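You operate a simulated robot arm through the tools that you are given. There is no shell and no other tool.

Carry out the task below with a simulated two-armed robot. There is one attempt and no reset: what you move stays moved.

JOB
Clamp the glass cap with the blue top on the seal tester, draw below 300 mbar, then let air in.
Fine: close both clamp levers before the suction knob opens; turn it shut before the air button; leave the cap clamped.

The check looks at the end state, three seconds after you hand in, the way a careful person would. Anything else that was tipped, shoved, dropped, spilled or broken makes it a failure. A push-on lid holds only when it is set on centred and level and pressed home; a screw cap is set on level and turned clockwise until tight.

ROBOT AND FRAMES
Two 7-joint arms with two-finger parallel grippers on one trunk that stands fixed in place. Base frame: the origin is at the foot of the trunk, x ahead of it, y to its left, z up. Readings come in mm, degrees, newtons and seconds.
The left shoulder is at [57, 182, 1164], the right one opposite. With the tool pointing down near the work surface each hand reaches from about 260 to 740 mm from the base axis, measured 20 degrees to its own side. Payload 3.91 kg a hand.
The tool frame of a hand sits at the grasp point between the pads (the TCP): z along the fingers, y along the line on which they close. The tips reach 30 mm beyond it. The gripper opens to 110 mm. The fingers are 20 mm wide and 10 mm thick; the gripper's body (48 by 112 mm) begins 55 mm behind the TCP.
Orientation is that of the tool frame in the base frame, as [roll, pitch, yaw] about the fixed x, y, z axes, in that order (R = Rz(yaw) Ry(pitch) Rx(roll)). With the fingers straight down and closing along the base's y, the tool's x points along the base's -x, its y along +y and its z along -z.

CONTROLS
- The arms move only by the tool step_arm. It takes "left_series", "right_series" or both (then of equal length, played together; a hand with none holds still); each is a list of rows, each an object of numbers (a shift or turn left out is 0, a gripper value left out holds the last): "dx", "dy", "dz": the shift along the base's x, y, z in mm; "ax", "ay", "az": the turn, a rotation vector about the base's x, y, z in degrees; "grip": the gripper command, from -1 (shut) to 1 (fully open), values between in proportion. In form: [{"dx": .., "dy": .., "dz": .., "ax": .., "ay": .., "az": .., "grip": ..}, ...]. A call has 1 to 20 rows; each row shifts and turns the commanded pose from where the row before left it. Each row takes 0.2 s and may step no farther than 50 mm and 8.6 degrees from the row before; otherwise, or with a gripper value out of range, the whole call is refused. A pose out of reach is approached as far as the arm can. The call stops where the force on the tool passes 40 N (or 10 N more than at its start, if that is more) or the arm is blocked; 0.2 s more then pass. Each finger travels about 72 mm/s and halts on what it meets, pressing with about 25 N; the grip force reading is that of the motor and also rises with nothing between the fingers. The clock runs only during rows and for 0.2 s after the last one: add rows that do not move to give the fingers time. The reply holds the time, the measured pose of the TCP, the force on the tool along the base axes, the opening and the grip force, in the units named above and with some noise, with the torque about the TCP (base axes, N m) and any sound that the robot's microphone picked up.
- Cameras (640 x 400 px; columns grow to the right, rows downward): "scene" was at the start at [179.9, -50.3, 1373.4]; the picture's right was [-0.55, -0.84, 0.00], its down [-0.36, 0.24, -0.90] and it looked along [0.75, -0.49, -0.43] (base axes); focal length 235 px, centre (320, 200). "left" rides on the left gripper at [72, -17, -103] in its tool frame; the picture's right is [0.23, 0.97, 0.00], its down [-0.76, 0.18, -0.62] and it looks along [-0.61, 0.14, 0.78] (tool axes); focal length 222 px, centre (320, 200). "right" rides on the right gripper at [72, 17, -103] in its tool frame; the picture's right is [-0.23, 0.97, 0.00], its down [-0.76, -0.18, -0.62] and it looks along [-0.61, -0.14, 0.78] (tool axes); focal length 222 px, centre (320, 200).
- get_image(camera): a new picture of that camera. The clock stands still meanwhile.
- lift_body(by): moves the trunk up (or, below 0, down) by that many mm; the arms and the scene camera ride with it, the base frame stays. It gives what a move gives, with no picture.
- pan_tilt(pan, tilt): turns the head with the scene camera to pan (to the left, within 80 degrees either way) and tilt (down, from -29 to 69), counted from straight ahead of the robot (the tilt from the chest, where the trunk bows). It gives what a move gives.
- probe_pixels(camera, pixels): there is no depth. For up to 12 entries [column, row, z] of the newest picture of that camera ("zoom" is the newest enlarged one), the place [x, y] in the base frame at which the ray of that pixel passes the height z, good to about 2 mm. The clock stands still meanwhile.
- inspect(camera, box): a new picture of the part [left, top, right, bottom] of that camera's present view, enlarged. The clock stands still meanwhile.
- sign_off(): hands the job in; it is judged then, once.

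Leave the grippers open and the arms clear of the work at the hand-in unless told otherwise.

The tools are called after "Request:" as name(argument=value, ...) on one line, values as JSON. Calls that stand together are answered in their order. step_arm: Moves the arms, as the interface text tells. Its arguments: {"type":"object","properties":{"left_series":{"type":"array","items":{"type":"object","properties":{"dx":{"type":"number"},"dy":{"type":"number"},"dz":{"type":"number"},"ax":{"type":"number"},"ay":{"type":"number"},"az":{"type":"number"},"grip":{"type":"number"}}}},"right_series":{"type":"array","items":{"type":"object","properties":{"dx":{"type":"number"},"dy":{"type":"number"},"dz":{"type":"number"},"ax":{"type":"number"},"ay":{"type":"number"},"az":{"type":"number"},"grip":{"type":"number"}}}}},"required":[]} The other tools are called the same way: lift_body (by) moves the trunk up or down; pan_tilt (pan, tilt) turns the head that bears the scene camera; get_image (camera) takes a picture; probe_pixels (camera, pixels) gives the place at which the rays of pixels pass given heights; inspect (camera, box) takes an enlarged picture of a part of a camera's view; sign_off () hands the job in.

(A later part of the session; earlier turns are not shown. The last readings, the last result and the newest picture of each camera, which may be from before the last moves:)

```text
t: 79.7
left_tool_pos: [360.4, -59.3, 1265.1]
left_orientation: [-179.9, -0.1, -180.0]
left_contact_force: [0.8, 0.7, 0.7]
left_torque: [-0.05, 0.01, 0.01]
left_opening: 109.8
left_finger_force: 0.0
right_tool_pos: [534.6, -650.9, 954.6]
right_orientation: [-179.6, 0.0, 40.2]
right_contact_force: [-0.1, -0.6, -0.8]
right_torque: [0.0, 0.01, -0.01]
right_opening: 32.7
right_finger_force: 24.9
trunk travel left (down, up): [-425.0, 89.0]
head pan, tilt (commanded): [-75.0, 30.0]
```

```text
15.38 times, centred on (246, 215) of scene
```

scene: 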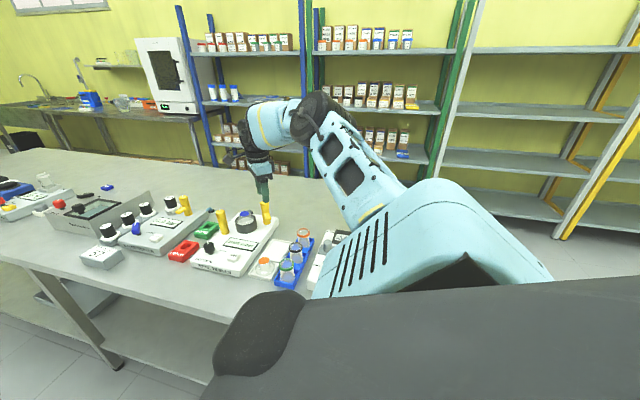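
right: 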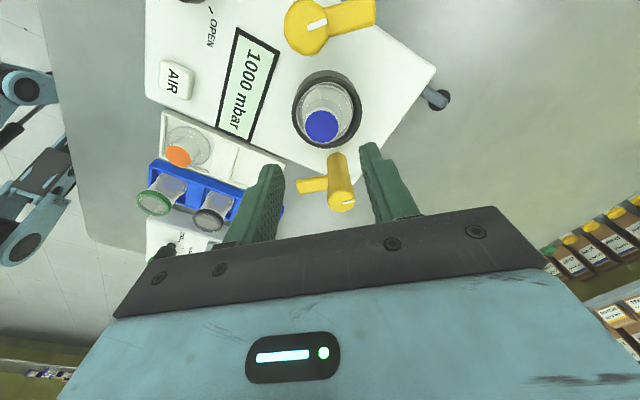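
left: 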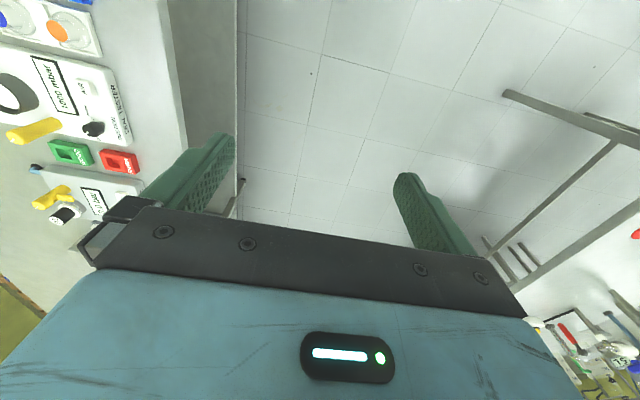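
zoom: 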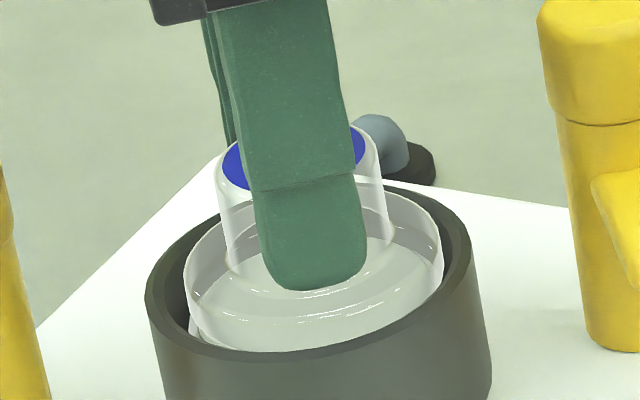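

Flange is inside the cup, level and free. Continue by 1 mm rows.

Request:
step_arm(right_series=[{"dz": -1}, {"dz": -1}, {}])

Request:
step_arm(right_series=[{"dz": -1}, {}])

Request:
inspect(camera="right", box=[270, 90, 370, 180])

```text
t: 80.5
left_tool_pos: [360.6, -59.7, 1266.4]
left_orientation: [180.0, -0.1, 180.0]
left_contact_force: [-0.3, -0.2, 0.3]
left_torque: [-0.01, 0.03, 0.02]
left_opening: 110.1
left_finger_force: 0.0
right_tool_pos: [534.2, -649.2, 952.7]
right_orientation: [-179.8, 0.0, 40.2]
right_contact_force: [0.1, 0.0, 0.2]
right_torque: [0.01, -0.02, 0.0]
right_opening: 32.9
right_finger_force: 24.5
trunk travel left (down, up): [-425.0, 89.0]
head pan, tilt (commanded): [-75.0, 30.0]
```

```text
t: 81.1
left_tool_pos: [361.4, -58.9, 1266.0]
left_orientation: [180.0, 0.0, -179.9]
left_contact_force: [0.3, -0.4, 0.1]
left_torque: [0.02, 0.0, 0.01]
left_opening: 110.1
left_finger_force: 0.1
right_tool_pos: [534.2, -650.5, 952.6]
right_orientation: [-179.8, 0.0, 40.3]
right_contact_force: [1.0, 0.2, -1.3]
right_torque: [-0.02, 0.01, -0.02]
right_opening: 32.8
right_finger_force: 24.7
trunk travel left (down, up): [-425.0, 89.0]
head pan, tilt (commanded): [-75.0, 30.0]
```

```text
4.44 times, centred on (320, 135) of right
```

zoom: 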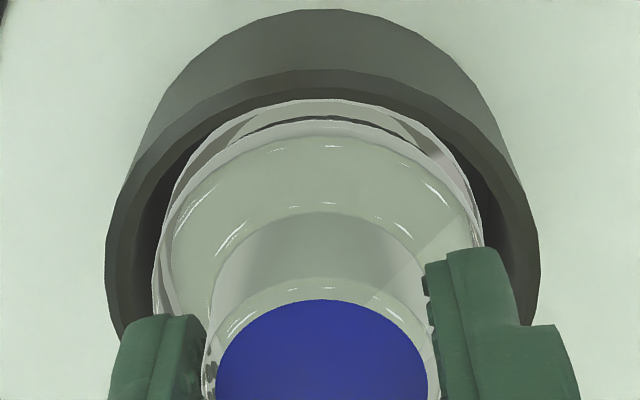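

The cap's bottom has reached the pad's level (seam visible at right). Continue, 1 mm at a time.

Request:
step_arm(right_series=[{"dz": -1}, {"dz": -1}, {}])

Request:
inspect(camera="right", box=[270, 90, 370, 180])

Request:
inspect(camera="scene", box=[230, 202, 262, 228])

```text
t: 81.9
left_tool_pos: [361.0, -59.6, 1266.1]
left_orientation: [179.9, -0.1, 180.0]
left_contact_force: [-0.6, -0.6, -0.6]
left_torque: [-0.01, -0.05, 0.0]
left_opening: 110.1
left_finger_force: 0.0
right_tool_pos: [534.9, -650.4, 951.5]
right_orientation: [-179.9, -0.1, 40.2]
right_contact_force: [0.3, -4.0, 9.8]
right_torque: [-0.12, -0.01, -0.01]
right_opening: 32.7
right_finger_force: 24.7
trunk travel left (down, up): [-425.0, 89.0]
head pan, tilt (commanded): [-75.0, 30.0]
```

```text
4.44 times, centred on (320, 135) of right
```

zoom: 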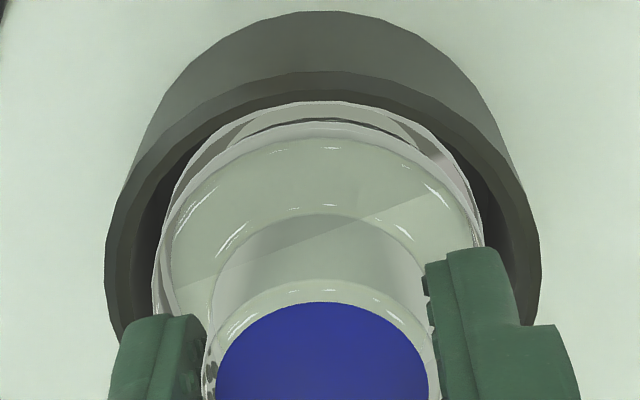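

```text
15.38 times, centred on (246, 215) of scene
```

zoom: 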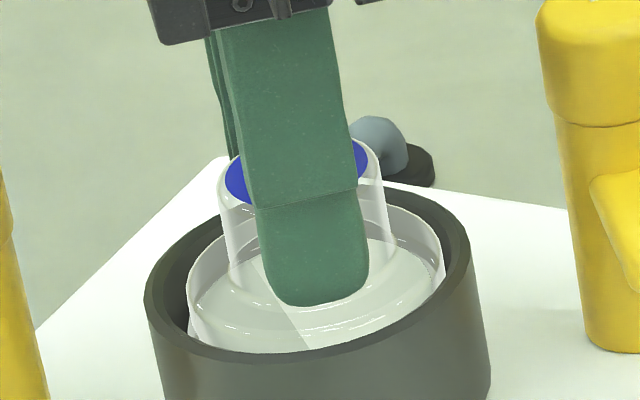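

Contact: 9.8 N, and the cap's bottom is flush with the pad. I'll press 1 mm further to see whether it's on a firm seat.

Request:
step_arm(right_series=[{"dz": -1}, {}])

Request:
inspect(camera="right", box=[270, 90, 370, 180])

```text
t: 82.5
left_tool_pos: [359.5, -59.3, 1267.2]
left_orientation: [-180.0, 0.0, -180.0]
left_contact_force: [-0.4, -0.4, 0.3]
left_torque: [0.0, 0.0, -0.01]
left_opening: 110.3
left_finger_force: 0.0
right_tool_pos: [534.8, -649.8, 950.8]
right_orientation: [-180.0, -0.1, 40.2]
right_contact_force: [2.0, -4.7, 12.7]
right_torque: [-0.18, -0.15, -0.04]
right_opening: 32.4
right_finger_force: 25.0
trunk travel left (down, up): [-425.0, 89.0]
head pan, tilt (commanded): [-75.0, 30.0]
```

```text
4.44 times, centred on (320, 135) of right
```

zoom: 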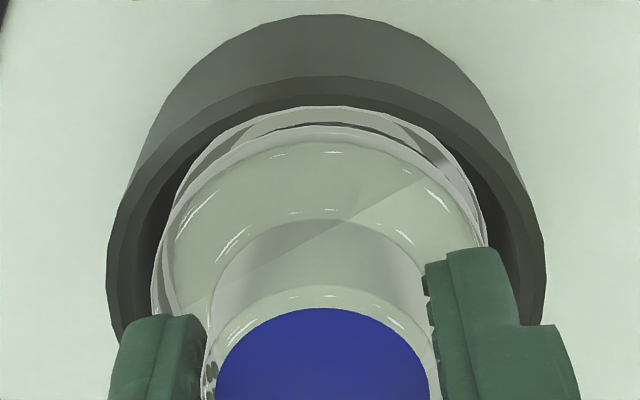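

Force rises to 12.7 N while the cap slides slightly in the grip: it's on a firm, flush seat. I'll release gently (small opening first) and see whether it stays level.

Request:
step_arm(right_series=[{"dz": 1}, {"grip": -0.36}, {}, {"grip": -0.28}, {}, {}])

Request:
inspect(camera="right", box=[260, 85, 380, 190])

Request:
inspect(camera="scene", box=[230, 202, 262, 228])

```text
t: 83.9
left_tool_pos: [360.5, -59.9, 1265.3]
left_orientation: [180.0, 0.0, 180.0]
left_contact_force: [-0.3, -0.2, 0.3]
left_torque: [0.01, 0.0, 0.01]
left_opening: 110.0
left_finger_force: 0.0
right_tool_pos: [534.1, -649.3, 950.0]
right_orientation: [-179.8, 0.1, 40.2]
right_contact_force: [-0.1, -0.3, 0.2]
right_torque: [-0.02, -0.02, 0.01]
right_opening: 39.8
right_finger_force: 0.1
trunk travel left (down, up): [-425.0, 89.0]
head pan, tilt (commanded): [-75.0, 30.0]
```

```text
3.81 times, centred on (320, 138) of right
```

zoom: 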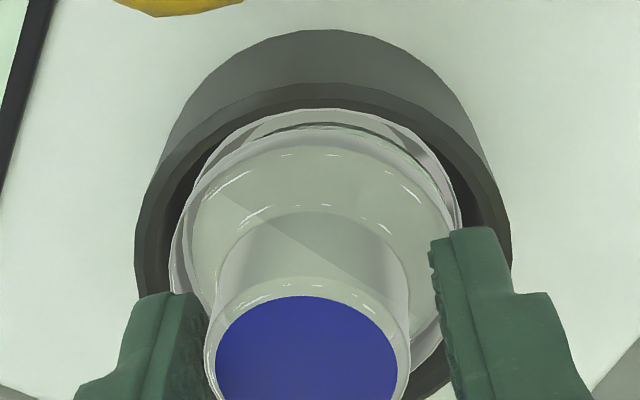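

```text
15.38 times, centred on (246, 215) of scene
```

zoom: 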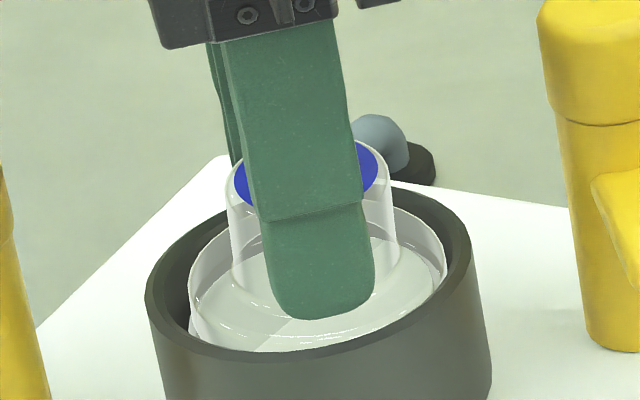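

On release it leaned ~3° toward the robot again; the force signs (Fy<0 when pressed) tell that the far side of the skirt still rides on the pad's edge, so it needs to go a little farther from the robot. I'll cage the crown loosely (opening ≈36 mm) and nudge it along (0.447,-0.891) in small steps so the skirt drops around the pad.

Request:
step_arm(right_series=[{"grip": -0.35}, {}, {"dx": 0.45, "dy": -0.9}, {}])

Request:
inspect(camera="right", box=[260, 85, 380, 190])

```text
t: 84.9
left_tool_pos: [360.2, -59.9, 1265.9]
left_orientation: [180.0, 0.0, 180.0]
left_contact_force: [0.3, 0.2, 0.1]
left_torque: [0.02, 0.05, -0.04]
left_opening: 109.9
left_finger_force: 0.0
right_tool_pos: [534.5, -650.5, 951.2]
right_orientation: [-179.7, 0.0, 40.2]
right_contact_force: [-0.1, -0.5, -0.4]
right_torque: [0.0, 0.01, -0.02]
right_opening: 36.0
right_finger_force: 0.1
trunk travel left (down, up): [-425.0, 89.0]
head pan, tilt (commanded): [-75.0, 30.0]
```

```text
3.81 times, centred on (320, 138) of right
```

zoom: 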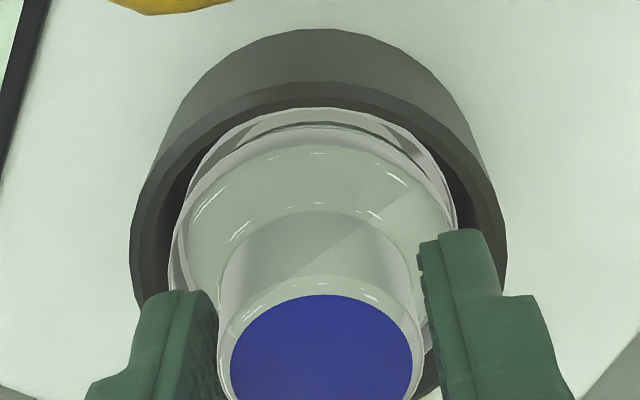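

The crown is now upright but the flange is still ~0.9 mm left of the cup's centre. Nudging 0.8 mm more with the tips 2 mm lower.

Request:
step_arm(right_series=[{"dz": -2}, {"dx": 0.4, "dy": -0.8}, {}])

Request:
inspect(camera="right", box=[260, 85, 380, 190])

Request:
inspect(camera="scene", box=[230, 202, 262, 228])

```text
t: 85.7
left_tool_pos: [360.6, -60.0, 1266.6]
left_orientation: [-180.0, 0.0, 180.0]
left_contact_force: [-0.6, 0.2, 0.0]
left_torque: [-0.02, 0.02, 0.01]
left_opening: 110.1
left_finger_force: 0.0
right_tool_pos: [534.8, -650.9, 948.4]
right_orientation: [-179.6, 0.1, 40.3]
right_contact_force: [0.2, -0.2, 0.0]
right_torque: [0.02, 0.03, 0.0]
right_opening: 35.8
right_finger_force: 0.2
trunk travel left (down, up): [-425.0, 89.0]
head pan, tilt (commanded): [-75.0, 30.0]
```

```text
3.81 times, centred on (320, 138) of right
```

zoom: 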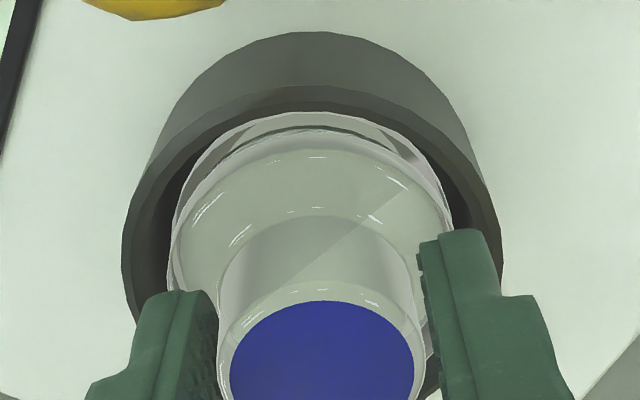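

```text
15.38 times, centred on (246, 215) of scene
```

zoom: 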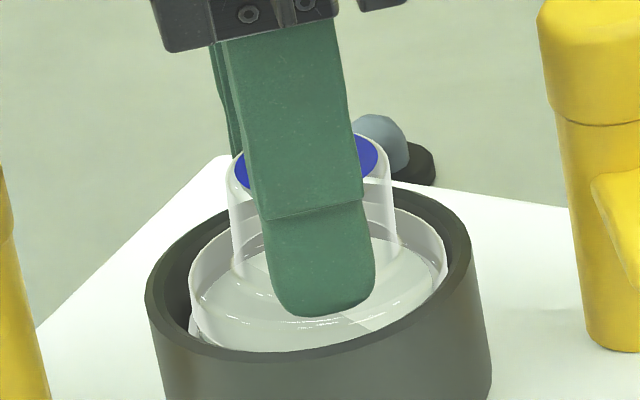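

The flange is now centred on the cup. I'll open the fingers a little to see how the cap settles freely.

Request:
step_arm(right_series=[{"grip": -0.24}, {}, {}])

Request:
inspect(camera="right", box=[260, 85, 380, 190])

```text
t: 86.5
left_tool_pos: [361.5, -59.8, 1265.8]
left_orientation: [180.0, -0.1, -180.0]
left_contact_force: [0.9, 0.4, 0.4]
left_torque: [-0.03, 0.0, -0.03]
left_opening: 109.8
left_finger_force: 0.1
right_tool_pos: [536.0, -651.1, 949.6]
right_orientation: [-179.7, -0.1, 40.2]
right_contact_force: [-0.6, 0.4, -0.1]
right_torque: [0.0, 0.03, -0.01]
right_opening: 41.7
right_finger_force: 0.0
trunk travel left (down, up): [-425.0, 89.0]
head pan, tilt (commanded): [-75.0, 30.0]
```

```text
3.81 times, centred on (320, 138) of right
```

zoom: 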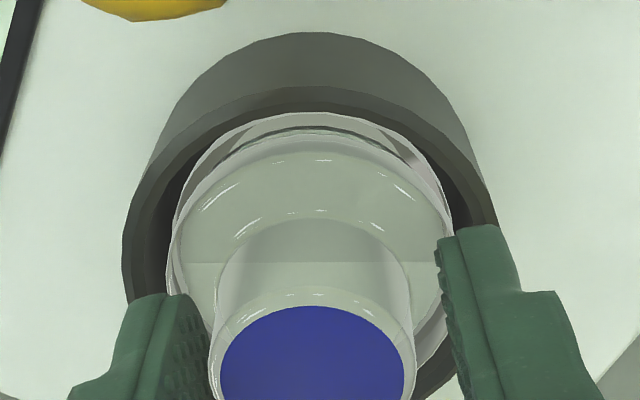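

Sideways the cap is now upright and centred. I'll rise clear to look at it from both cameras without the fingers in the way.

Request:
step_arm(right_series=[{"dz": 10}, {"dz": 25}, {"dz": 25}, {"dz": 25}, {}])

Request:
inspect(camera="right", box=[270, 70, 370, 160])

Request:
inspect(camera="scene", box=[230, 202, 262, 228])

```text
t: 87.7
left_tool_pos: [361.3, -59.3, 1266.8]
left_orientation: [-180.0, 0.0, -179.9]
left_contact_force: [-0.5, 0.4, 0.1]
left_torque: [-0.01, 0.0, -0.02]
left_opening: 110.1
left_finger_force: 0.0
right_tool_pos: [536.2, -652.0, 1032.4]
right_orientation: [-179.7, 0.0, 40.2]
right_contact_force: [-0.4, -0.4, 0.4]
right_torque: [0.0, 0.02, -0.02]
right_opening: 41.7
right_finger_force: 0.0
trunk travel left (down, up): [-425.0, 89.0]
head pan, tilt (commanded): [-75.0, 30.0]
```

```text
4.44 times, centred on (320, 115) of right
```

zoom: 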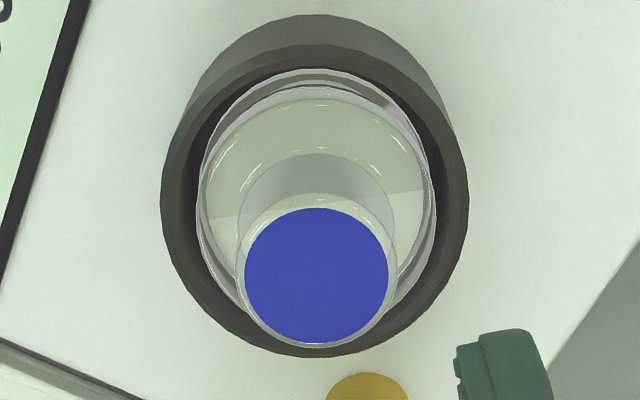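

```text
15.38 times, centred on (246, 215) of scene
```

zoom: 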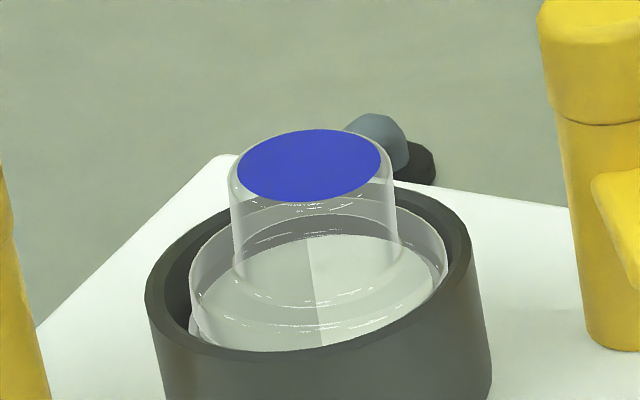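

The cap is now centred and upright in the lean direction (right view), but the scene view shows it ~1.7 mm toward lever B and tilted ~4° that way. I'll turn the hand 90° to yaw ≈130° so the fingers close along the lever line and correct that direction.

Request:
step_arm(right_series=[{"dx": -2.5, "dy": 1.5, "az": 8.2}, {"az": 8.2}, {"az": 8.2}, {"az": 8.2}, {"az": 8.2}, {"az": 8.2}, {"az": 8.2}, {"az": 8.2}, {"az": 8.2}, {"az": 8.2}, {"az": 8}, {"grip": -0.12}, {}])

Request:
inspect(camera="right", box=[270, 70, 370, 160])

```text
t: 90.5
left_tool_pos: [361.2, -59.8, 1266.0]
left_orientation: [-179.9, 0.1, 179.9]
left_contact_force: [-0.5, 0.6, 0.0]
left_torque: [-0.01, -0.02, 0.03]
left_opening: 109.9
left_finger_force: 0.1
right_tool_pos: [533.2, -650.2, 1033.4]
right_orientation: [-179.8, 0.0, 130.2]
right_contact_force: [0.5, -0.7, 0.0]
right_torque: [0.02, -0.02, 0.02]
right_opening: 48.4
right_finger_force: 0.1
trunk travel left (down, up): [-425.0, 89.0]
head pan, tilt (commanded): [-75.0, 30.0]
```

```text
4.44 times, centred on (320, 115) of right
```

zoom: 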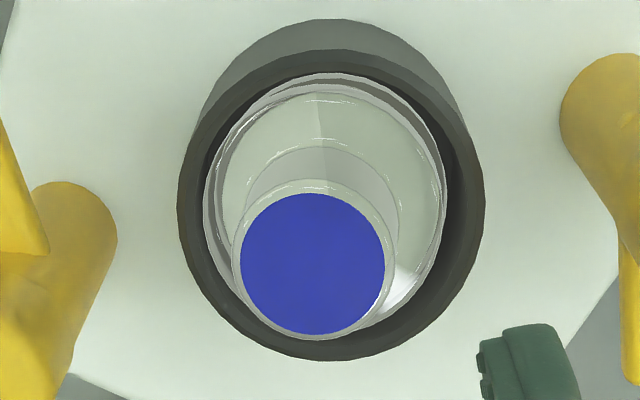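

From yaw 130° I see the same: flange 1.3 mm and top 4 mm toward B. Before correcting, I want to know the nose height relative to the flange, so I look at lever B's open nose in the scene and probe its lower/upper edges.

Request:
inspect(camera="scene", box=[255, 200, 285, 225])

Request:
probe_pixels(camera="zoom", pixels=[[320, 200, 920]])

```text
16.00 times, centred on (270, 212) of scene
```

zoom: 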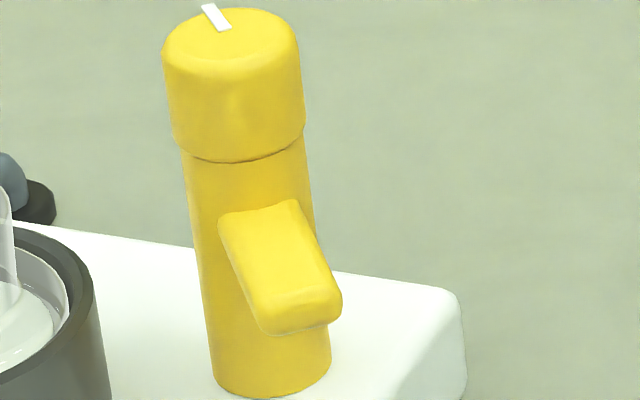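

```text
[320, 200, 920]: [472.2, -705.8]
```

Probing the nose tip's lower edge (300,333) and upper edge (302,296) at several heights; its tip is at about (453.5,-655).

Request:
probe_pixels(camera="zoom", pixels=[[300, 333, 905], [300, 333, 910], [300, 333, 915], [300, 333, 920], [302, 296, 915], [302, 296, 920], [302, 296, 925], [302, 296, 930], [270, 392, 885], [270, 392, 890], [235, 60, 960], [235, 60, 967]])

```text
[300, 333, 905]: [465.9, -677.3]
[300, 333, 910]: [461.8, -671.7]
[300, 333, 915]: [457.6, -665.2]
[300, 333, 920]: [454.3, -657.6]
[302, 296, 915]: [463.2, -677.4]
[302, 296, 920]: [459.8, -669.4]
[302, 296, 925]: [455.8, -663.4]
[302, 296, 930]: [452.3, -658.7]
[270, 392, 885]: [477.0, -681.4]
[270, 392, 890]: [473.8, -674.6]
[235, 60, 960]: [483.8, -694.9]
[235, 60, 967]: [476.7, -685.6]
```

The open nose spans z≈921–932. To see whether it lowers when closed, I probe the raw scene pixel where the closed nose's tip-bottom was seen before, (252.6,217.4).

Request:
probe_pixels(camera="scene", pixels=[[252.55, 217.4, 912], [252.55, 217.4, 915], [252.55, 217.4, 918], [252.55, 217.4, 921], [252.55, 217.4, 924], [251.0, 213.6, 921], [251.0, 213.6, 926], [251.0, 213.6, 931]])

```text
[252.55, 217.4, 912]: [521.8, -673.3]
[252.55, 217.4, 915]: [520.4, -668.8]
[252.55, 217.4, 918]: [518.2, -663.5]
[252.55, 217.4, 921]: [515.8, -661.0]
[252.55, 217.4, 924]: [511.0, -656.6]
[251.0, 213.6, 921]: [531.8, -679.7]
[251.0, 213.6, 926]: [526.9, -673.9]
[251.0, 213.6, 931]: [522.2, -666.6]
```

The closed nose bottom (z≈918–921) sits right at the flange's top, so the clamps hold the cap only if it is down and level. I'll regrip with this yaw (closing along the lever line), level the cap, recentre it accurately in both directions and press it home. Descending to z≈951.

Request:
step_arm(right_series=[{"dz": -25}, {"dz": -25}, {"dz": -20}, {"dz": -12}, {}])

Request:
inspect(camera="right", box=[250, 90, 390, 200])

```text
t: 91.7
left_tool_pos: [360.5, -58.6, 1266.3]
left_orientation: [180.0, 0.0, -180.0]
left_contact_force: [-0.6, -0.3, 0.1]
left_torque: [0.01, 0.04, 0.02]
left_opening: 110.1
left_finger_force: 0.0
right_tool_pos: [534.3, -651.0, 950.3]
right_orientation: [-179.8, 0.1, 130.2]
right_contact_force: [0.3, 0.1, -0.3]
right_torque: [-0.01, 0.02, 0.0]
right_opening: 48.3
right_finger_force: 0.1
trunk travel left (down, up): [-425.0, 89.0]
head pan, tilt (commanded): [-75.0, 30.0]
```

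```text
3.64 times, centred on (320, 145) of right
```

zoom: 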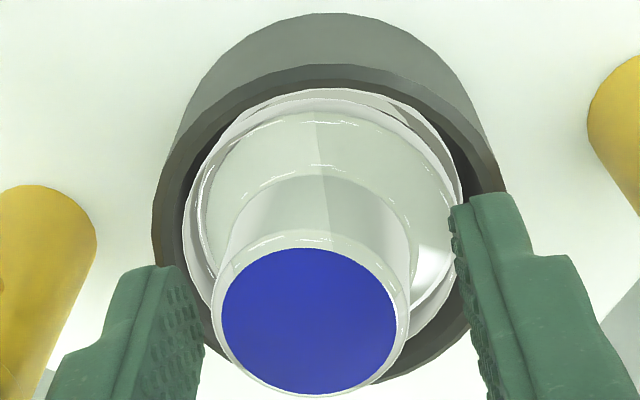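

The crown lies between the fingers. Closing to level it along this axis.

Request:
step_arm(right_series=[{"grip": -1}, {}, {}, {}])

Request:
inspect(camera="right", box=[250, 90, 390, 200])

Request:
inspect(camera="scene", box=[230, 202, 262, 228])

```text
t: 92.7
left_tool_pos: [361.3, -59.8, 1267.0]
left_orientation: [-179.9, 0.0, -180.0]
left_contact_force: [-0.1, -0.1, -0.4]
left_torque: [0.02, -0.02, 0.01]
left_opening: 109.7
left_finger_force: 0.0
right_tool_pos: [533.2, -651.3, 950.8]
right_orientation: [-179.8, 0.0, 130.2]
right_contact_force: [0.5, 1.4, 0.7]
right_torque: [0.04, -0.05, -0.01]
right_opening: 32.7
right_finger_force: 25.4
trunk travel left (down, up): [-425.0, 89.0]
head pan, tilt (commanded): [-75.0, 30.0]
```

```text
3.64 times, centred on (320, 145) of right
```

zoom: 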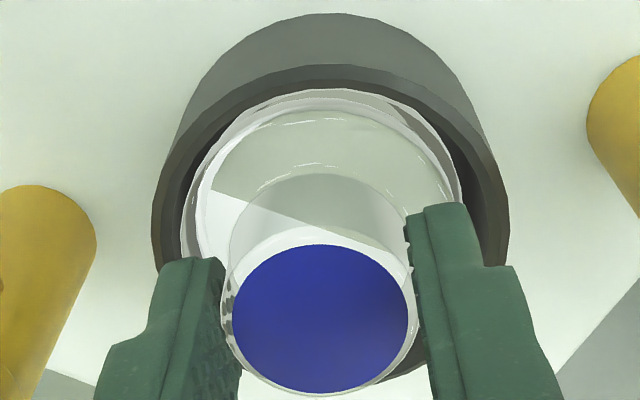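

```text
15.38 times, centred on (246, 215) of scene
```

zoom: 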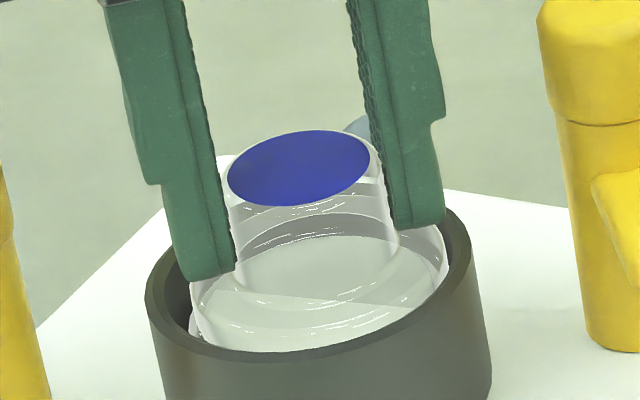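

Level along this axis now; the flange is ~1.5 mm toward B. I'll lift 3 mm and shift (1.3,0.75), then check.

Request:
step_arm(right_series=[{"dz": 1.5}, {"dz": 1.5}, {"dx": 1.3, "dy": 0.75}, {}])

Request:
inspect(camera="right", box=[250, 90, 390, 200])

Request:
inspect(camera="scene", box=[230, 202, 262, 228])

```text
t: 93.7
left_tool_pos: [361.5, -60.1, 1264.7]
left_orientation: [-179.9, 0.0, 180.0]
left_contact_force: [-0.1, 0.1, 0.2]
left_torque: [0.0, 0.02, -0.01]
left_opening: 110.1
left_finger_force: 0.0
right_tool_pos: [535.4, -649.5, 954.1]
right_orientation: [-179.8, -0.1, 130.2]
right_contact_force: [-0.4, -0.1, -1.2]
right_torque: [0.02, -0.03, -0.01]
right_opening: 32.8
right_finger_force: 24.9
trunk travel left (down, up): [-425.0, 89.0]
head pan, tilt (commanded): [-75.0, 30.0]
```

```text
3.64 times, centred on (320, 145) of right
```

zoom: 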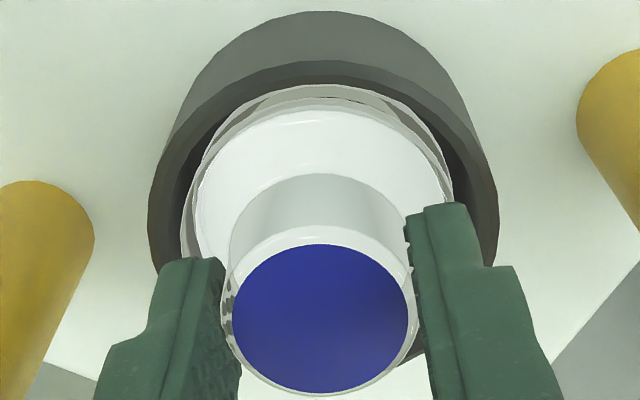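

```text
15.38 times, centred on (246, 215) of scene
```

zoom: 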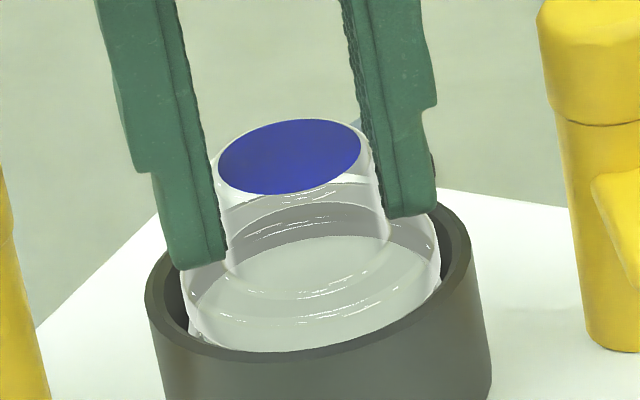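

Centred along the lever line now (both views within 0.3 mm), and it was centred in the other direction before. Lowering to contact in 1 mm rows.

Request:
step_arm(right_series=[{"dz": -1}, {"dz": -1}, {"dz": -1}, {}])

Request:
step_arm(right_series=[{"dz": -1}, {}])

Request:
step_arm(right_series=[{"dz": -1}, {}])

Request:
inspect(camera="right", box=[250, 90, 390, 200])

```text
t: 94.7
left_tool_pos: [361.2, -58.9, 1266.3]
left_orientation: [180.0, 0.0, 180.0]
left_contact_force: [0.9, 0.1, 0.5]
left_torque: [-0.01, 0.01, -0.01]
left_opening: 109.9
left_finger_force: 0.1
right_tool_pos: [533.9, -649.6, 950.9]
right_orientation: [-179.7, 0.1, 130.2]
right_contact_force: [0.5, 0.3, -0.6]
right_torque: [-0.02, 0.03, 0.0]
right_opening: 32.8
right_finger_force: 25.3
trunk travel left (down, up): [-425.0, 89.0]
head pan, tilt (commanded): [-75.0, 30.0]
```

```text
t: 95.3
left_tool_pos: [360.5, -59.8, 1267.0]
left_orientation: [179.9, 0.0, -180.0]
left_contact_force: [-0.1, -0.1, -0.3]
left_torque: [-0.02, 0.02, -0.03]
left_opening: 109.9
left_finger_force: 0.1
right_tool_pos: [534.2, -649.2, 952.1]
right_orientation: [-179.9, 0.1, 130.3]
right_contact_force: [-0.5, -0.8, 2.0]
right_torque: [-0.05, 0.01, -0.05]
right_opening: 32.8
right_finger_force: 25.2
trunk travel left (down, up): [-425.0, 89.0]
head pan, tilt (commanded): [-75.0, 30.0]
```

```text
t: 95.9
left_tool_pos: [358.8, -58.6, 1266.2]
left_orientation: [-179.9, 0.0, -179.9]
left_contact_force: [0.3, -0.7, 0.4]
left_torque: [0.0, 0.0, 0.02]
left_opening: 110.0
left_finger_force: 0.1
right_tool_pos: [534.9, -649.6, 950.6]
right_orientation: [-179.8, 0.1, 130.2]
right_contact_force: [0.5, -1.7, 7.9]
right_torque: [-0.09, -0.08, 0.03]
right_opening: 32.7
right_finger_force: 25.3
trunk travel left (down, up): [-425.0, 89.0]
head pan, tilt (commanded): [-75.0, 30.0]
```

```text
3.64 times, centred on (320, 145) of right
```

zoom: 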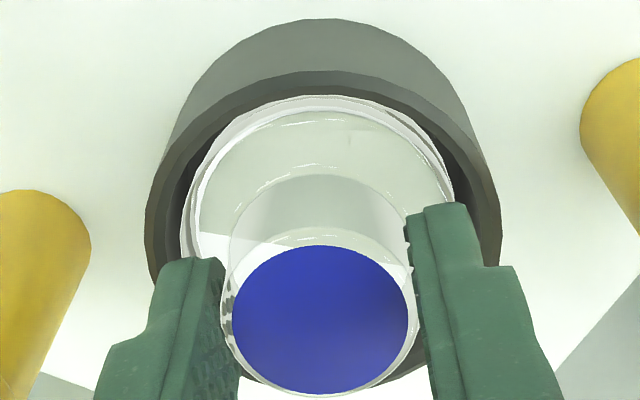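

Contact again at z≈950 with the load centred near the middle: a flat seat. I'll unload, release in tiny steps and watch when and how it moves.

Request:
step_arm(right_series=[{"dz": 0.7}, {}, {"grip": -0.395}, {}, {}])

Request:
inspect(camera="right", box=[250, 90, 390, 200])

Request:
step_arm(right_series=[{"grip": -0.37}, {}, {}])

Request:
inspect(camera="right", box=[250, 90, 390, 200])

```text
t: 97.1
left_tool_pos: [361.0, -59.1, 1266.4]
left_orientation: [180.0, -0.1, 180.0]
left_contact_force: [0.2, 0.6, 0.4]
left_torque: [0.0, 0.01, 0.04]
left_opening: 110.1
left_finger_force: 0.1
right_tool_pos: [534.5, -649.5, 950.8]
right_orientation: [-179.7, 0.0, 130.3]
right_contact_force: [0.3, 0.6, -0.6]
right_torque: [0.03, 0.0, 0.0]
right_opening: 33.7
right_finger_force: 0.7
trunk travel left (down, up): [-425.0, 89.0]
head pan, tilt (commanded): [-75.0, 30.0]
```

```text
3.64 times, centred on (320, 145) of right
```

zoom: 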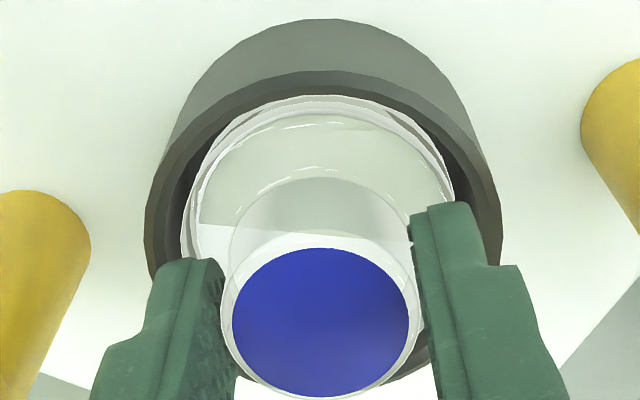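

```text
t: 97.9
left_tool_pos: [361.2, -59.2, 1266.5]
left_orientation: [-180.0, 0.0, 180.0]
left_contact_force: [0.3, 0.1, -0.8]
left_torque: [0.02, 0.0, 0.0]
left_opening: 110.1
left_finger_force: 0.1
right_tool_pos: [535.1, -649.1, 950.3]
right_orientation: [-179.8, 0.0, 130.2]
right_contact_force: [0.2, -1.1, 0.6]
right_torque: [0.01, 0.01, 0.03]
right_opening: 34.8
right_finger_force: 0.1
trunk travel left (down, up): [-425.0, 89.0]
head pan, tilt (commanded): [-75.0, 30.0]
```

```text
3.64 times, centred on (320, 145) of right
```

zoom: 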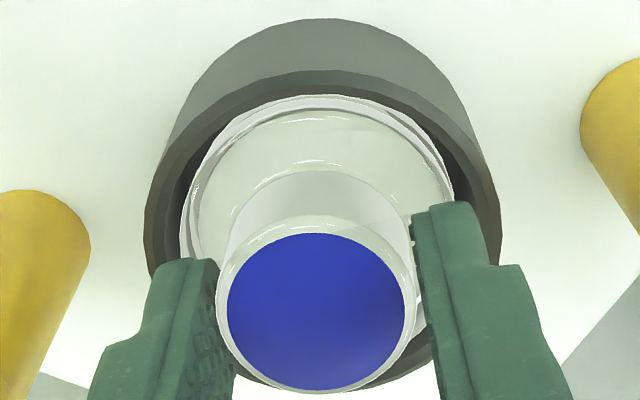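

The cap just dropped ~2 mm and the seam is gone: the skirt seems to have slipped home around the pad. I'll open the fingers further and rise to verify.

Request:
step_arm(right_series=[{"grip": -0.3}, {}, {"grip": -0.2}, {}, {"dz": 8}, {"dz": 25}, {"dz": 25}, {"dz": 25}, {}])

Request:
inspect(camera="right", box=[270, 70, 370, 160])

Request:
inspect(camera="scene", box=[230, 202, 262, 228])

```text
t: 99.9
left_tool_pos: [361.2, -59.7, 1266.7]
left_orientation: [180.0, -0.1, 180.0]
left_contact_force: [0.1, 0.7, 0.0]
left_torque: [0.03, 0.02, -0.02]
left_opening: 110.0
left_finger_force: 0.1
right_tool_pos: [534.0, -649.5, 1033.0]
right_orientation: [-179.6, 0.0, 130.1]
right_contact_force: [1.4, -0.3, -0.3]
right_torque: [-0.01, 0.0, -0.01]
right_opening: 44.1
right_finger_force: 0.0
trunk travel left (down, up): [-425.0, 89.0]
head pan, tilt (commanded): [-75.0, 30.0]
```

```text
4.44 times, centred on (320, 115) of right
```

zoom: 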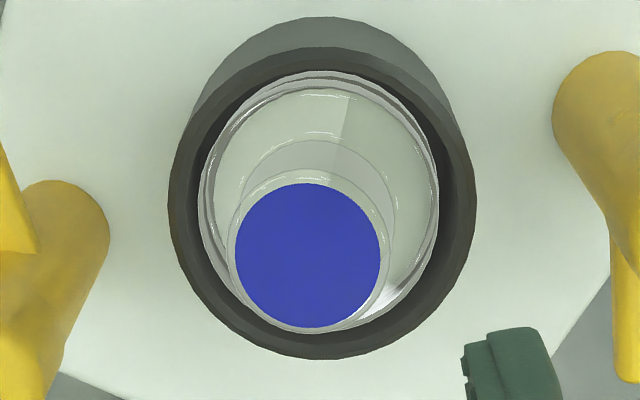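

```text
15.38 times, centred on (246, 215) of scene
```

zoom: 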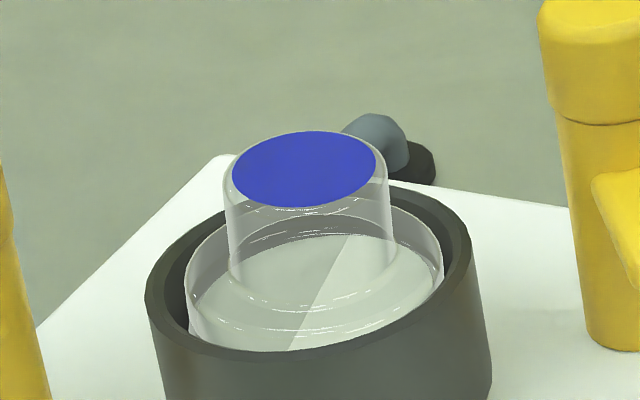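

It settles back to a ~4–5° lean toward B when fully free: it rocks on the pad and needs the clamps to hold it flat. So I'll clamp: lever B first (its side is low, nose passes freely), then A, which presses the raised side down. Going to lever B.

Request:
step_arm(right_series=[{"dx": -18, "dy": -15, "grip": -0.05}, {"dx": -18, "dy": -15}, {"dx": -17, "dy": -14.8}, {"dz": -20}, {"dz": -20}, {"dz": -16}, {}])

Request:
inspect(camera="right", box=[250, 100, 400, 220])

```text
t: 101.5
left_tool_pos: [359.9, -59.1, 1266.6]
left_orientation: [180.0, 0.0, 180.0]
left_contact_force: [1.2, 1.3, -0.7]
left_torque: [0.0, 0.04, 0.01]
left_opening: 110.2
left_finger_force: 0.1
right_tool_pos: [482.1, -694.2, 976.1]
right_orientation: [-179.9, 0.0, 130.1]
right_contact_force: [-0.1, 0.4, 0.3]
right_torque: [0.03, 0.03, 0.0]
right_opening: 52.5
right_finger_force: 0.1
trunk travel left (down, up): [-425.0, 89.0]
head pan, tilt (commanded): [-75.0, 30.0]
```

```text
3.33 times, centred on (325, 160) of right
```

zoom: 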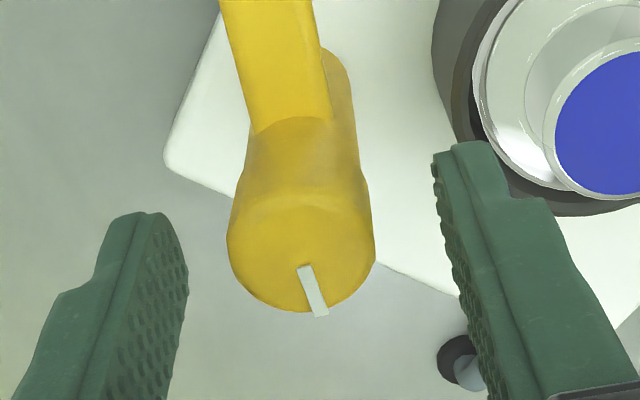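

Lever top is between the fingers. Close and turn clockwise 78°, then creep to the stop.

Request:
step_arm(right_series=[{"grip": -1}, {}, {}, {"az": -6}, {"az": -6}, {"az": -6}, {"az": -6}, {"az": -6}, {"az": -6}, {"az": -6}, {"az": -6}, {"az": -6}, {"az": -6}, {"az": -6}, {"az": -6}, {"az": -6}, {}])

Request:
step_arm(right_series=[{"az": -3}, {"az": -3}, {}])

Request:
step_arm(right_series=[{"az": -2}, {"az": -2}, {}])

```text
t: 105.1
left_tool_pos: [361.4, -59.2, 1266.5]
left_orientation: [180.0, 0.0, -179.9]
left_contact_force: [-0.6, -0.2, 0.2]
left_torque: [0.0, -0.03, 0.02]
left_opening: 110.0
left_finger_force: 0.1
right_tool_pos: [480.5, -694.4, 977.3]
right_orientation: [-179.5, 0.0, 52.2]
right_contact_force: [-4.1, 7.1, -9.0]
right_torque: [0.6, -0.07, -0.03]
right_opening: 27.1
right_finger_force: 44.8
trunk travel left (down, up): [-425.0, 89.0]
head pan, tilt (commanded): [-75.0, 30.0]
```

```text
t: 105.9
left_tool_pos: [361.5, -59.4, 1265.2]
left_orientation: [180.0, 0.0, 179.9]
left_contact_force: [1.2, 0.0, -0.1]
left_torque: [0.03, -0.02, -0.01]
left_opening: 110.0
left_finger_force: 0.0
right_tool_pos: [480.8, -694.2, 976.7]
right_orientation: [-179.7, -0.1, 46.1]
right_contact_force: [-4.7, 7.7, -10.9]
right_torque: [0.38, -0.03, 0.0]
right_opening: 27.3
right_finger_force: 45.4
trunk travel left (down, up): [-425.0, 89.0]
head pan, tilt (commanded): [-75.0, 30.0]
```

```text
t: 106.7
left_tool_pos: [360.4, -60.5, 1265.0]
left_orientation: [180.0, -0.1, 179.9]
left_contact_force: [0.1, 0.2, 0.0]
left_torque: [0.01, 0.0, -0.03]
left_opening: 110.0
left_finger_force: 0.0
right_tool_pos: [480.2, -693.6, 976.5]
right_orientation: [-179.6, 0.1, 42.2]
right_contact_force: [-4.8, 8.8, -12.2]
right_torque: [0.25, 0.17, -0.02]
right_opening: 27.2
right_finger_force: 45.2
trunk travel left (down, up): [-425.0, 89.0]
head pan, tilt (commanded): [-75.0, 30.0]
```

No stop felt yet at yaw 42. Checking the nose direction, then continuing.

Request:
inspect(camera="right", box=[250, 60, 400, 220])

Request:
step_arm(right_series=[{"az": -2}, {"az": -1.5}, {}])

```text
2.50 times, centred on (325, 140) of right
```

zoom: 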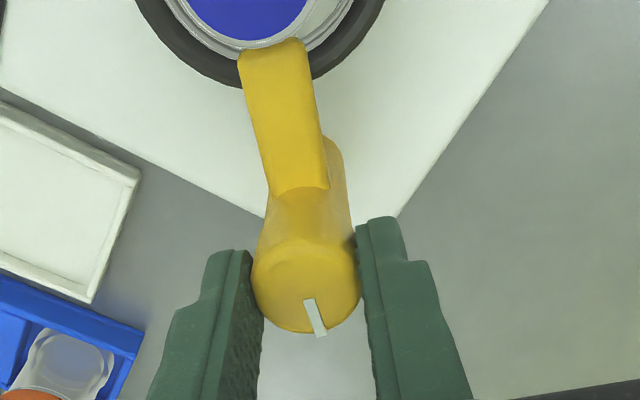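

```text
t: 107.5
left_tool_pos: [360.9, -59.3, 1265.8]
left_orientation: [179.9, 0.1, -180.0]
left_contact_force: [-0.3, -0.1, -0.3]
left_torque: [0.0, -0.01, -0.04]
left_opening: 110.1
left_finger_force: 0.2
right_tool_pos: [480.9, -693.9, 977.4]
right_orientation: [-179.7, 0.2, 38.7]
right_contact_force: [-6.3, 9.4, -13.3]
right_torque: [0.09, 0.36, 0.53]
right_opening: 27.3
right_finger_force: 44.8
trunk travel left (down, up): [-425.0, 89.0]
head pan, tilt (commanded): [-75.0, 30.0]
```

Stop reached (torque 0.53 N·m). Relax, release lever B and rise.

Request:
step_arm(right_series=[{"az": 1.5}, {"grip": -0.05}, {}, {}, {"dz": 20}, {"dz": 25}, {"dz": 15}, {}])

Request:
inspect(camera="right", box=[220, 0, 420, 180])

Request:
inspect(camera="scene", box=[225, 195, 275, 235])

```text
t: 109.3
left_tool_pos: [362.0, -59.3, 1265.9]
left_orientation: [180.0, -0.1, -180.0]
left_contact_force: [0.1, 0.0, -0.4]
left_torque: [-0.02, -0.04, -0.02]
left_opening: 110.2
left_finger_force: 0.0
right_tool_pos: [480.7, -694.3, 1037.6]
right_orientation: [-179.8, 0.0, 40.1]
right_contact_force: [0.2, 0.7, 0.3]
right_torque: [0.01, -0.01, 0.02]
right_opening: 52.2
right_finger_force: 0.0
trunk travel left (down, up): [-425.0, 89.0]
head pan, tilt (commanded): [-75.0, 30.0]
```

```text
2.22 times, centred on (320, 90) of right
```

zoom: 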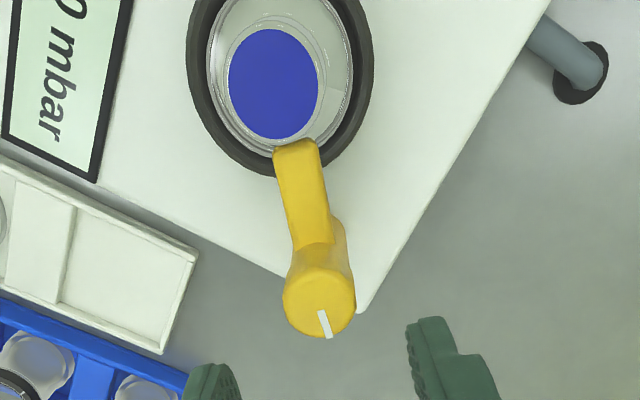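

```text
10.00 times, centred on (250, 215) of scene
```

zoom: 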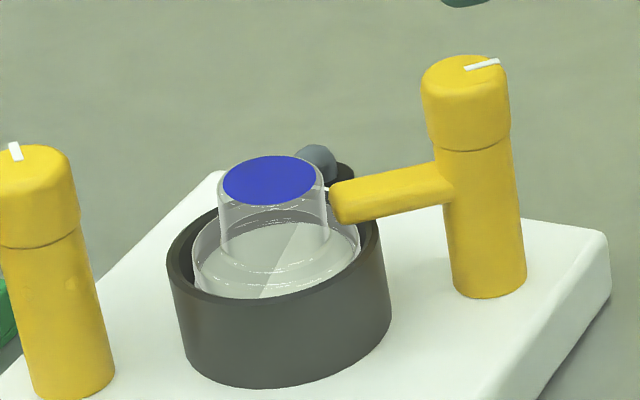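

Lever B is closed, its nose over the flange. Now to lever A at about (588,-604.5), turning the hand back to yaw ≈130°.

Request:
step_arm(right_series=[{"dx": 9.75, "dy": 8.15, "az": 8.2}, {"dx": 9.75, "dy": 8.15, "az": 8.2}, {"dx": 9.75, "dy": 8.15, "az": 8.2}, {"dx": 9.75, "dy": 8.15, "az": 8.2}, {"dx": 9.75, "dy": 8.15, "az": 8.2}, {"dx": 9.75, "dy": 8.15, "az": 8.2}, {"dx": 9.75, "dy": 8.15, "az": 8.2}, {"dx": 9.75, "dy": 8.15, "az": 8.2}, {"dx": 9.75, "dy": 8.15, "az": 8.2}, {"dx": 9.75, "dy": 8.15, "az": 8.2}, {"dx": 9.75, "dy": 8.15, "az": 8.2}, {}])

Request:
get_image(camera="right")

Request:
inspect(camera="right", box=[270, 90, 370, 180])

```text
t: 111.9
left_tool_pos: [359.5, -59.7, 1267.2]
left_orientation: [-179.9, 0.0, -179.9]
left_contact_force: [-0.2, 0.3, -0.2]
left_torque: [-0.02, -0.04, 0.03]
left_opening: 110.1
left_finger_force: 0.1
right_tool_pos: [589.4, -604.1, 1037.7]
right_orientation: [-179.8, 0.0, 130.6]
right_contact_force: [-0.8, -0.6, 1.1]
right_torque: [-0.01, -0.04, 0.04]
right_opening: 52.4
right_finger_force: 0.1
trunk travel left (down, up): [-425.0, 89.0]
head pan, tilt (commanded): [-75.0, 30.0]
```

```text
taken
```

right: 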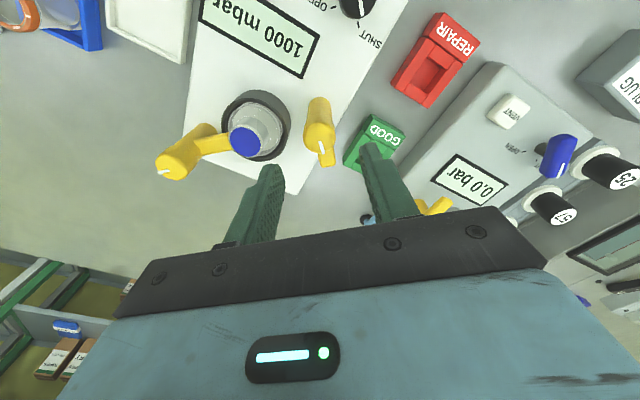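

```text
4.44 times, centred on (320, 135) of right
```

zoom: 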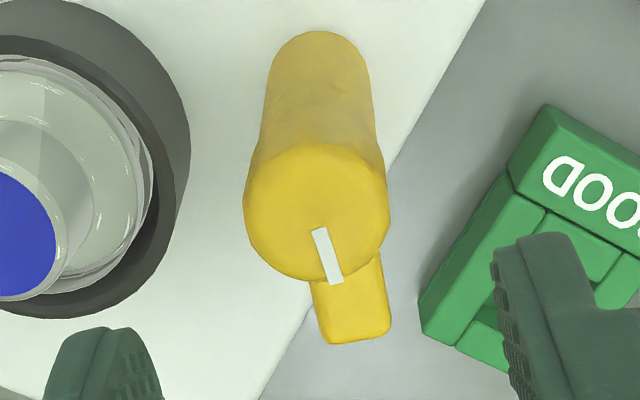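

Lever A is right under the hand. Probing its top centre at the effective height 961.

Request:
probe_pixels(camera="zoom", pixels=[[317, 214, 958], [317, 214, 961], [317, 214, 964], [244, 212, 961], [390, 212, 961]])

Request:
inspect(camera="scene", box=[205, 195, 245, 235])

Request:
probe_pixels(camera="zoom", pixels=[[300, 100, 960], [320, 200, 960]])

```text
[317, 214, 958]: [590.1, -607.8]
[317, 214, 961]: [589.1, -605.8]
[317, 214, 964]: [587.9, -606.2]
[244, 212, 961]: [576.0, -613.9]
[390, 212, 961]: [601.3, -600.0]
```

```text
10.00 times, centred on (225, 215) of scene
```

zoom: 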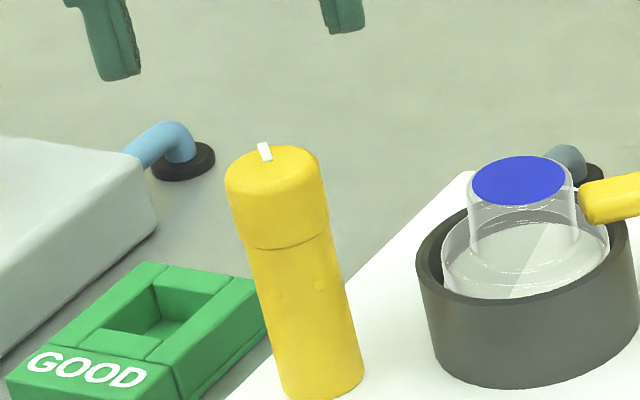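

```text
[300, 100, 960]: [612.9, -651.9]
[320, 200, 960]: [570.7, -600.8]
```

Lever A's axis ≈(588.8,-605.4). Small correction, then descend to z≈977.

Request:
step_arm(right_series=[{"dx": 0.5, "dy": -0.8, "dz": -20}, {"dz": -20}, {"dz": -20}, {}])

Request:
inspect(camera="right", box=[250, 100, 400, 220])

Request:
inspect(camera="scene", box=[205, 185, 265, 235])

```text
t: 112.9
left_tool_pos: [360.0, -61.4, 1266.5]
left_orientation: [180.0, -0.1, 180.0]
left_contact_force: [0.0, -0.5, 0.0]
left_torque: [0.01, 0.03, 0.01]
left_opening: 110.1
left_finger_force: 0.0
right_tool_pos: [589.6, -604.3, 977.0]
right_orientation: [-179.8, 0.0, 130.4]
right_contact_force: [0.8, -0.6, 0.4]
right_torque: [-0.01, 0.01, -0.01]
right_opening: 52.4
right_finger_force: 0.1
trunk travel left (down, up): [-425.0, 89.0]
head pan, tilt (commanded): [-75.0, 30.0]
```

```text
3.33 times, centred on (325, 160) of right
```

zoom: 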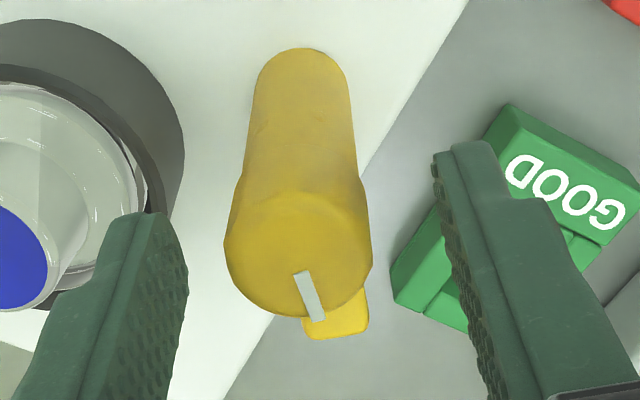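

```text
8.00 times, centred on (235, 210) of scene
```

zoom: 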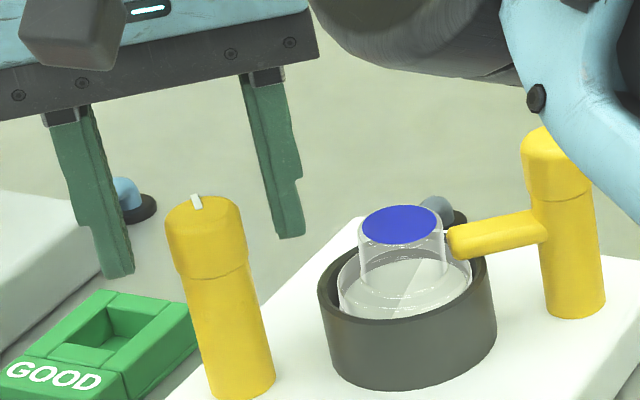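

Lever A's top is between the fingers. Close and turn it clockwise, first 48°, then check.

Request:
step_arm(right_series=[{"grip": -1}, {}, {}, {"az": -6}, {"az": -6}, {"az": -6}, {"az": -6}, {"az": -6}, {"az": -6}, {"az": -6}, {"az": -6}, {}])

Request:
inspect(camera="right", box=[230, 60, 400, 220])

Request:
inspect(camera="scene", box=[205, 185, 265, 235])

```text
t: 115.5
left_tool_pos: [360.4, -59.7, 1265.6]
left_orientation: [180.0, 0.1, -180.0]
left_contact_force: [-0.8, 0.8, 0.9]
left_torque: [0.01, 0.01, 0.05]
left_opening: 110.2
left_finger_force: 0.1
right_tool_pos: [588.9, -605.8, 976.4]
right_orientation: [-179.7, 0.0, 82.3]
right_contact_force: [-5.5, 0.0, -8.3]
right_torque: [0.07, 0.13, 0.06]
right_opening: 27.1
right_finger_force: 45.2
trunk travel left (down, up): [-425.0, 89.0]
head pan, tilt (commanded): [-75.0, 30.0]
```

```text
2.50 times, centred on (315, 140) of right
```

zoom: 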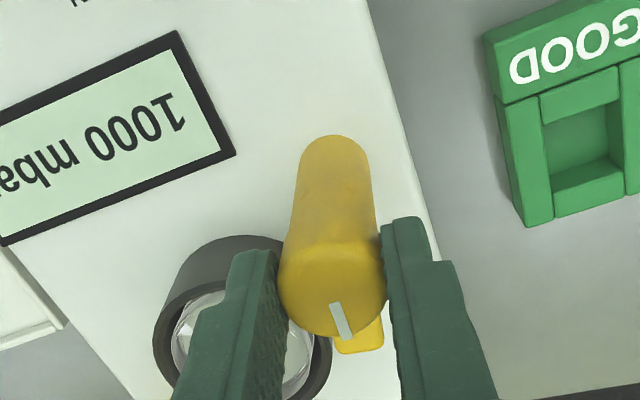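

```text
8.00 times, centred on (235, 210) of scene
```

zoom: 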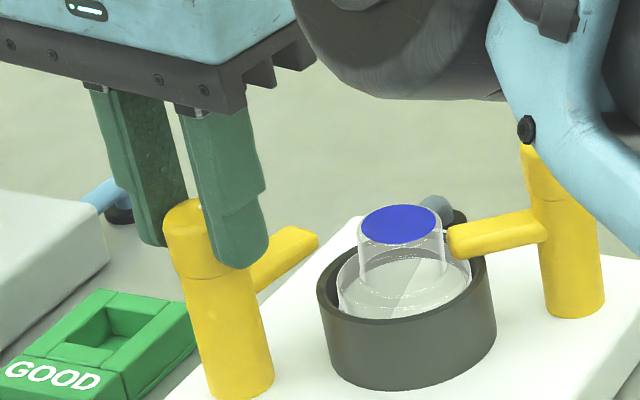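

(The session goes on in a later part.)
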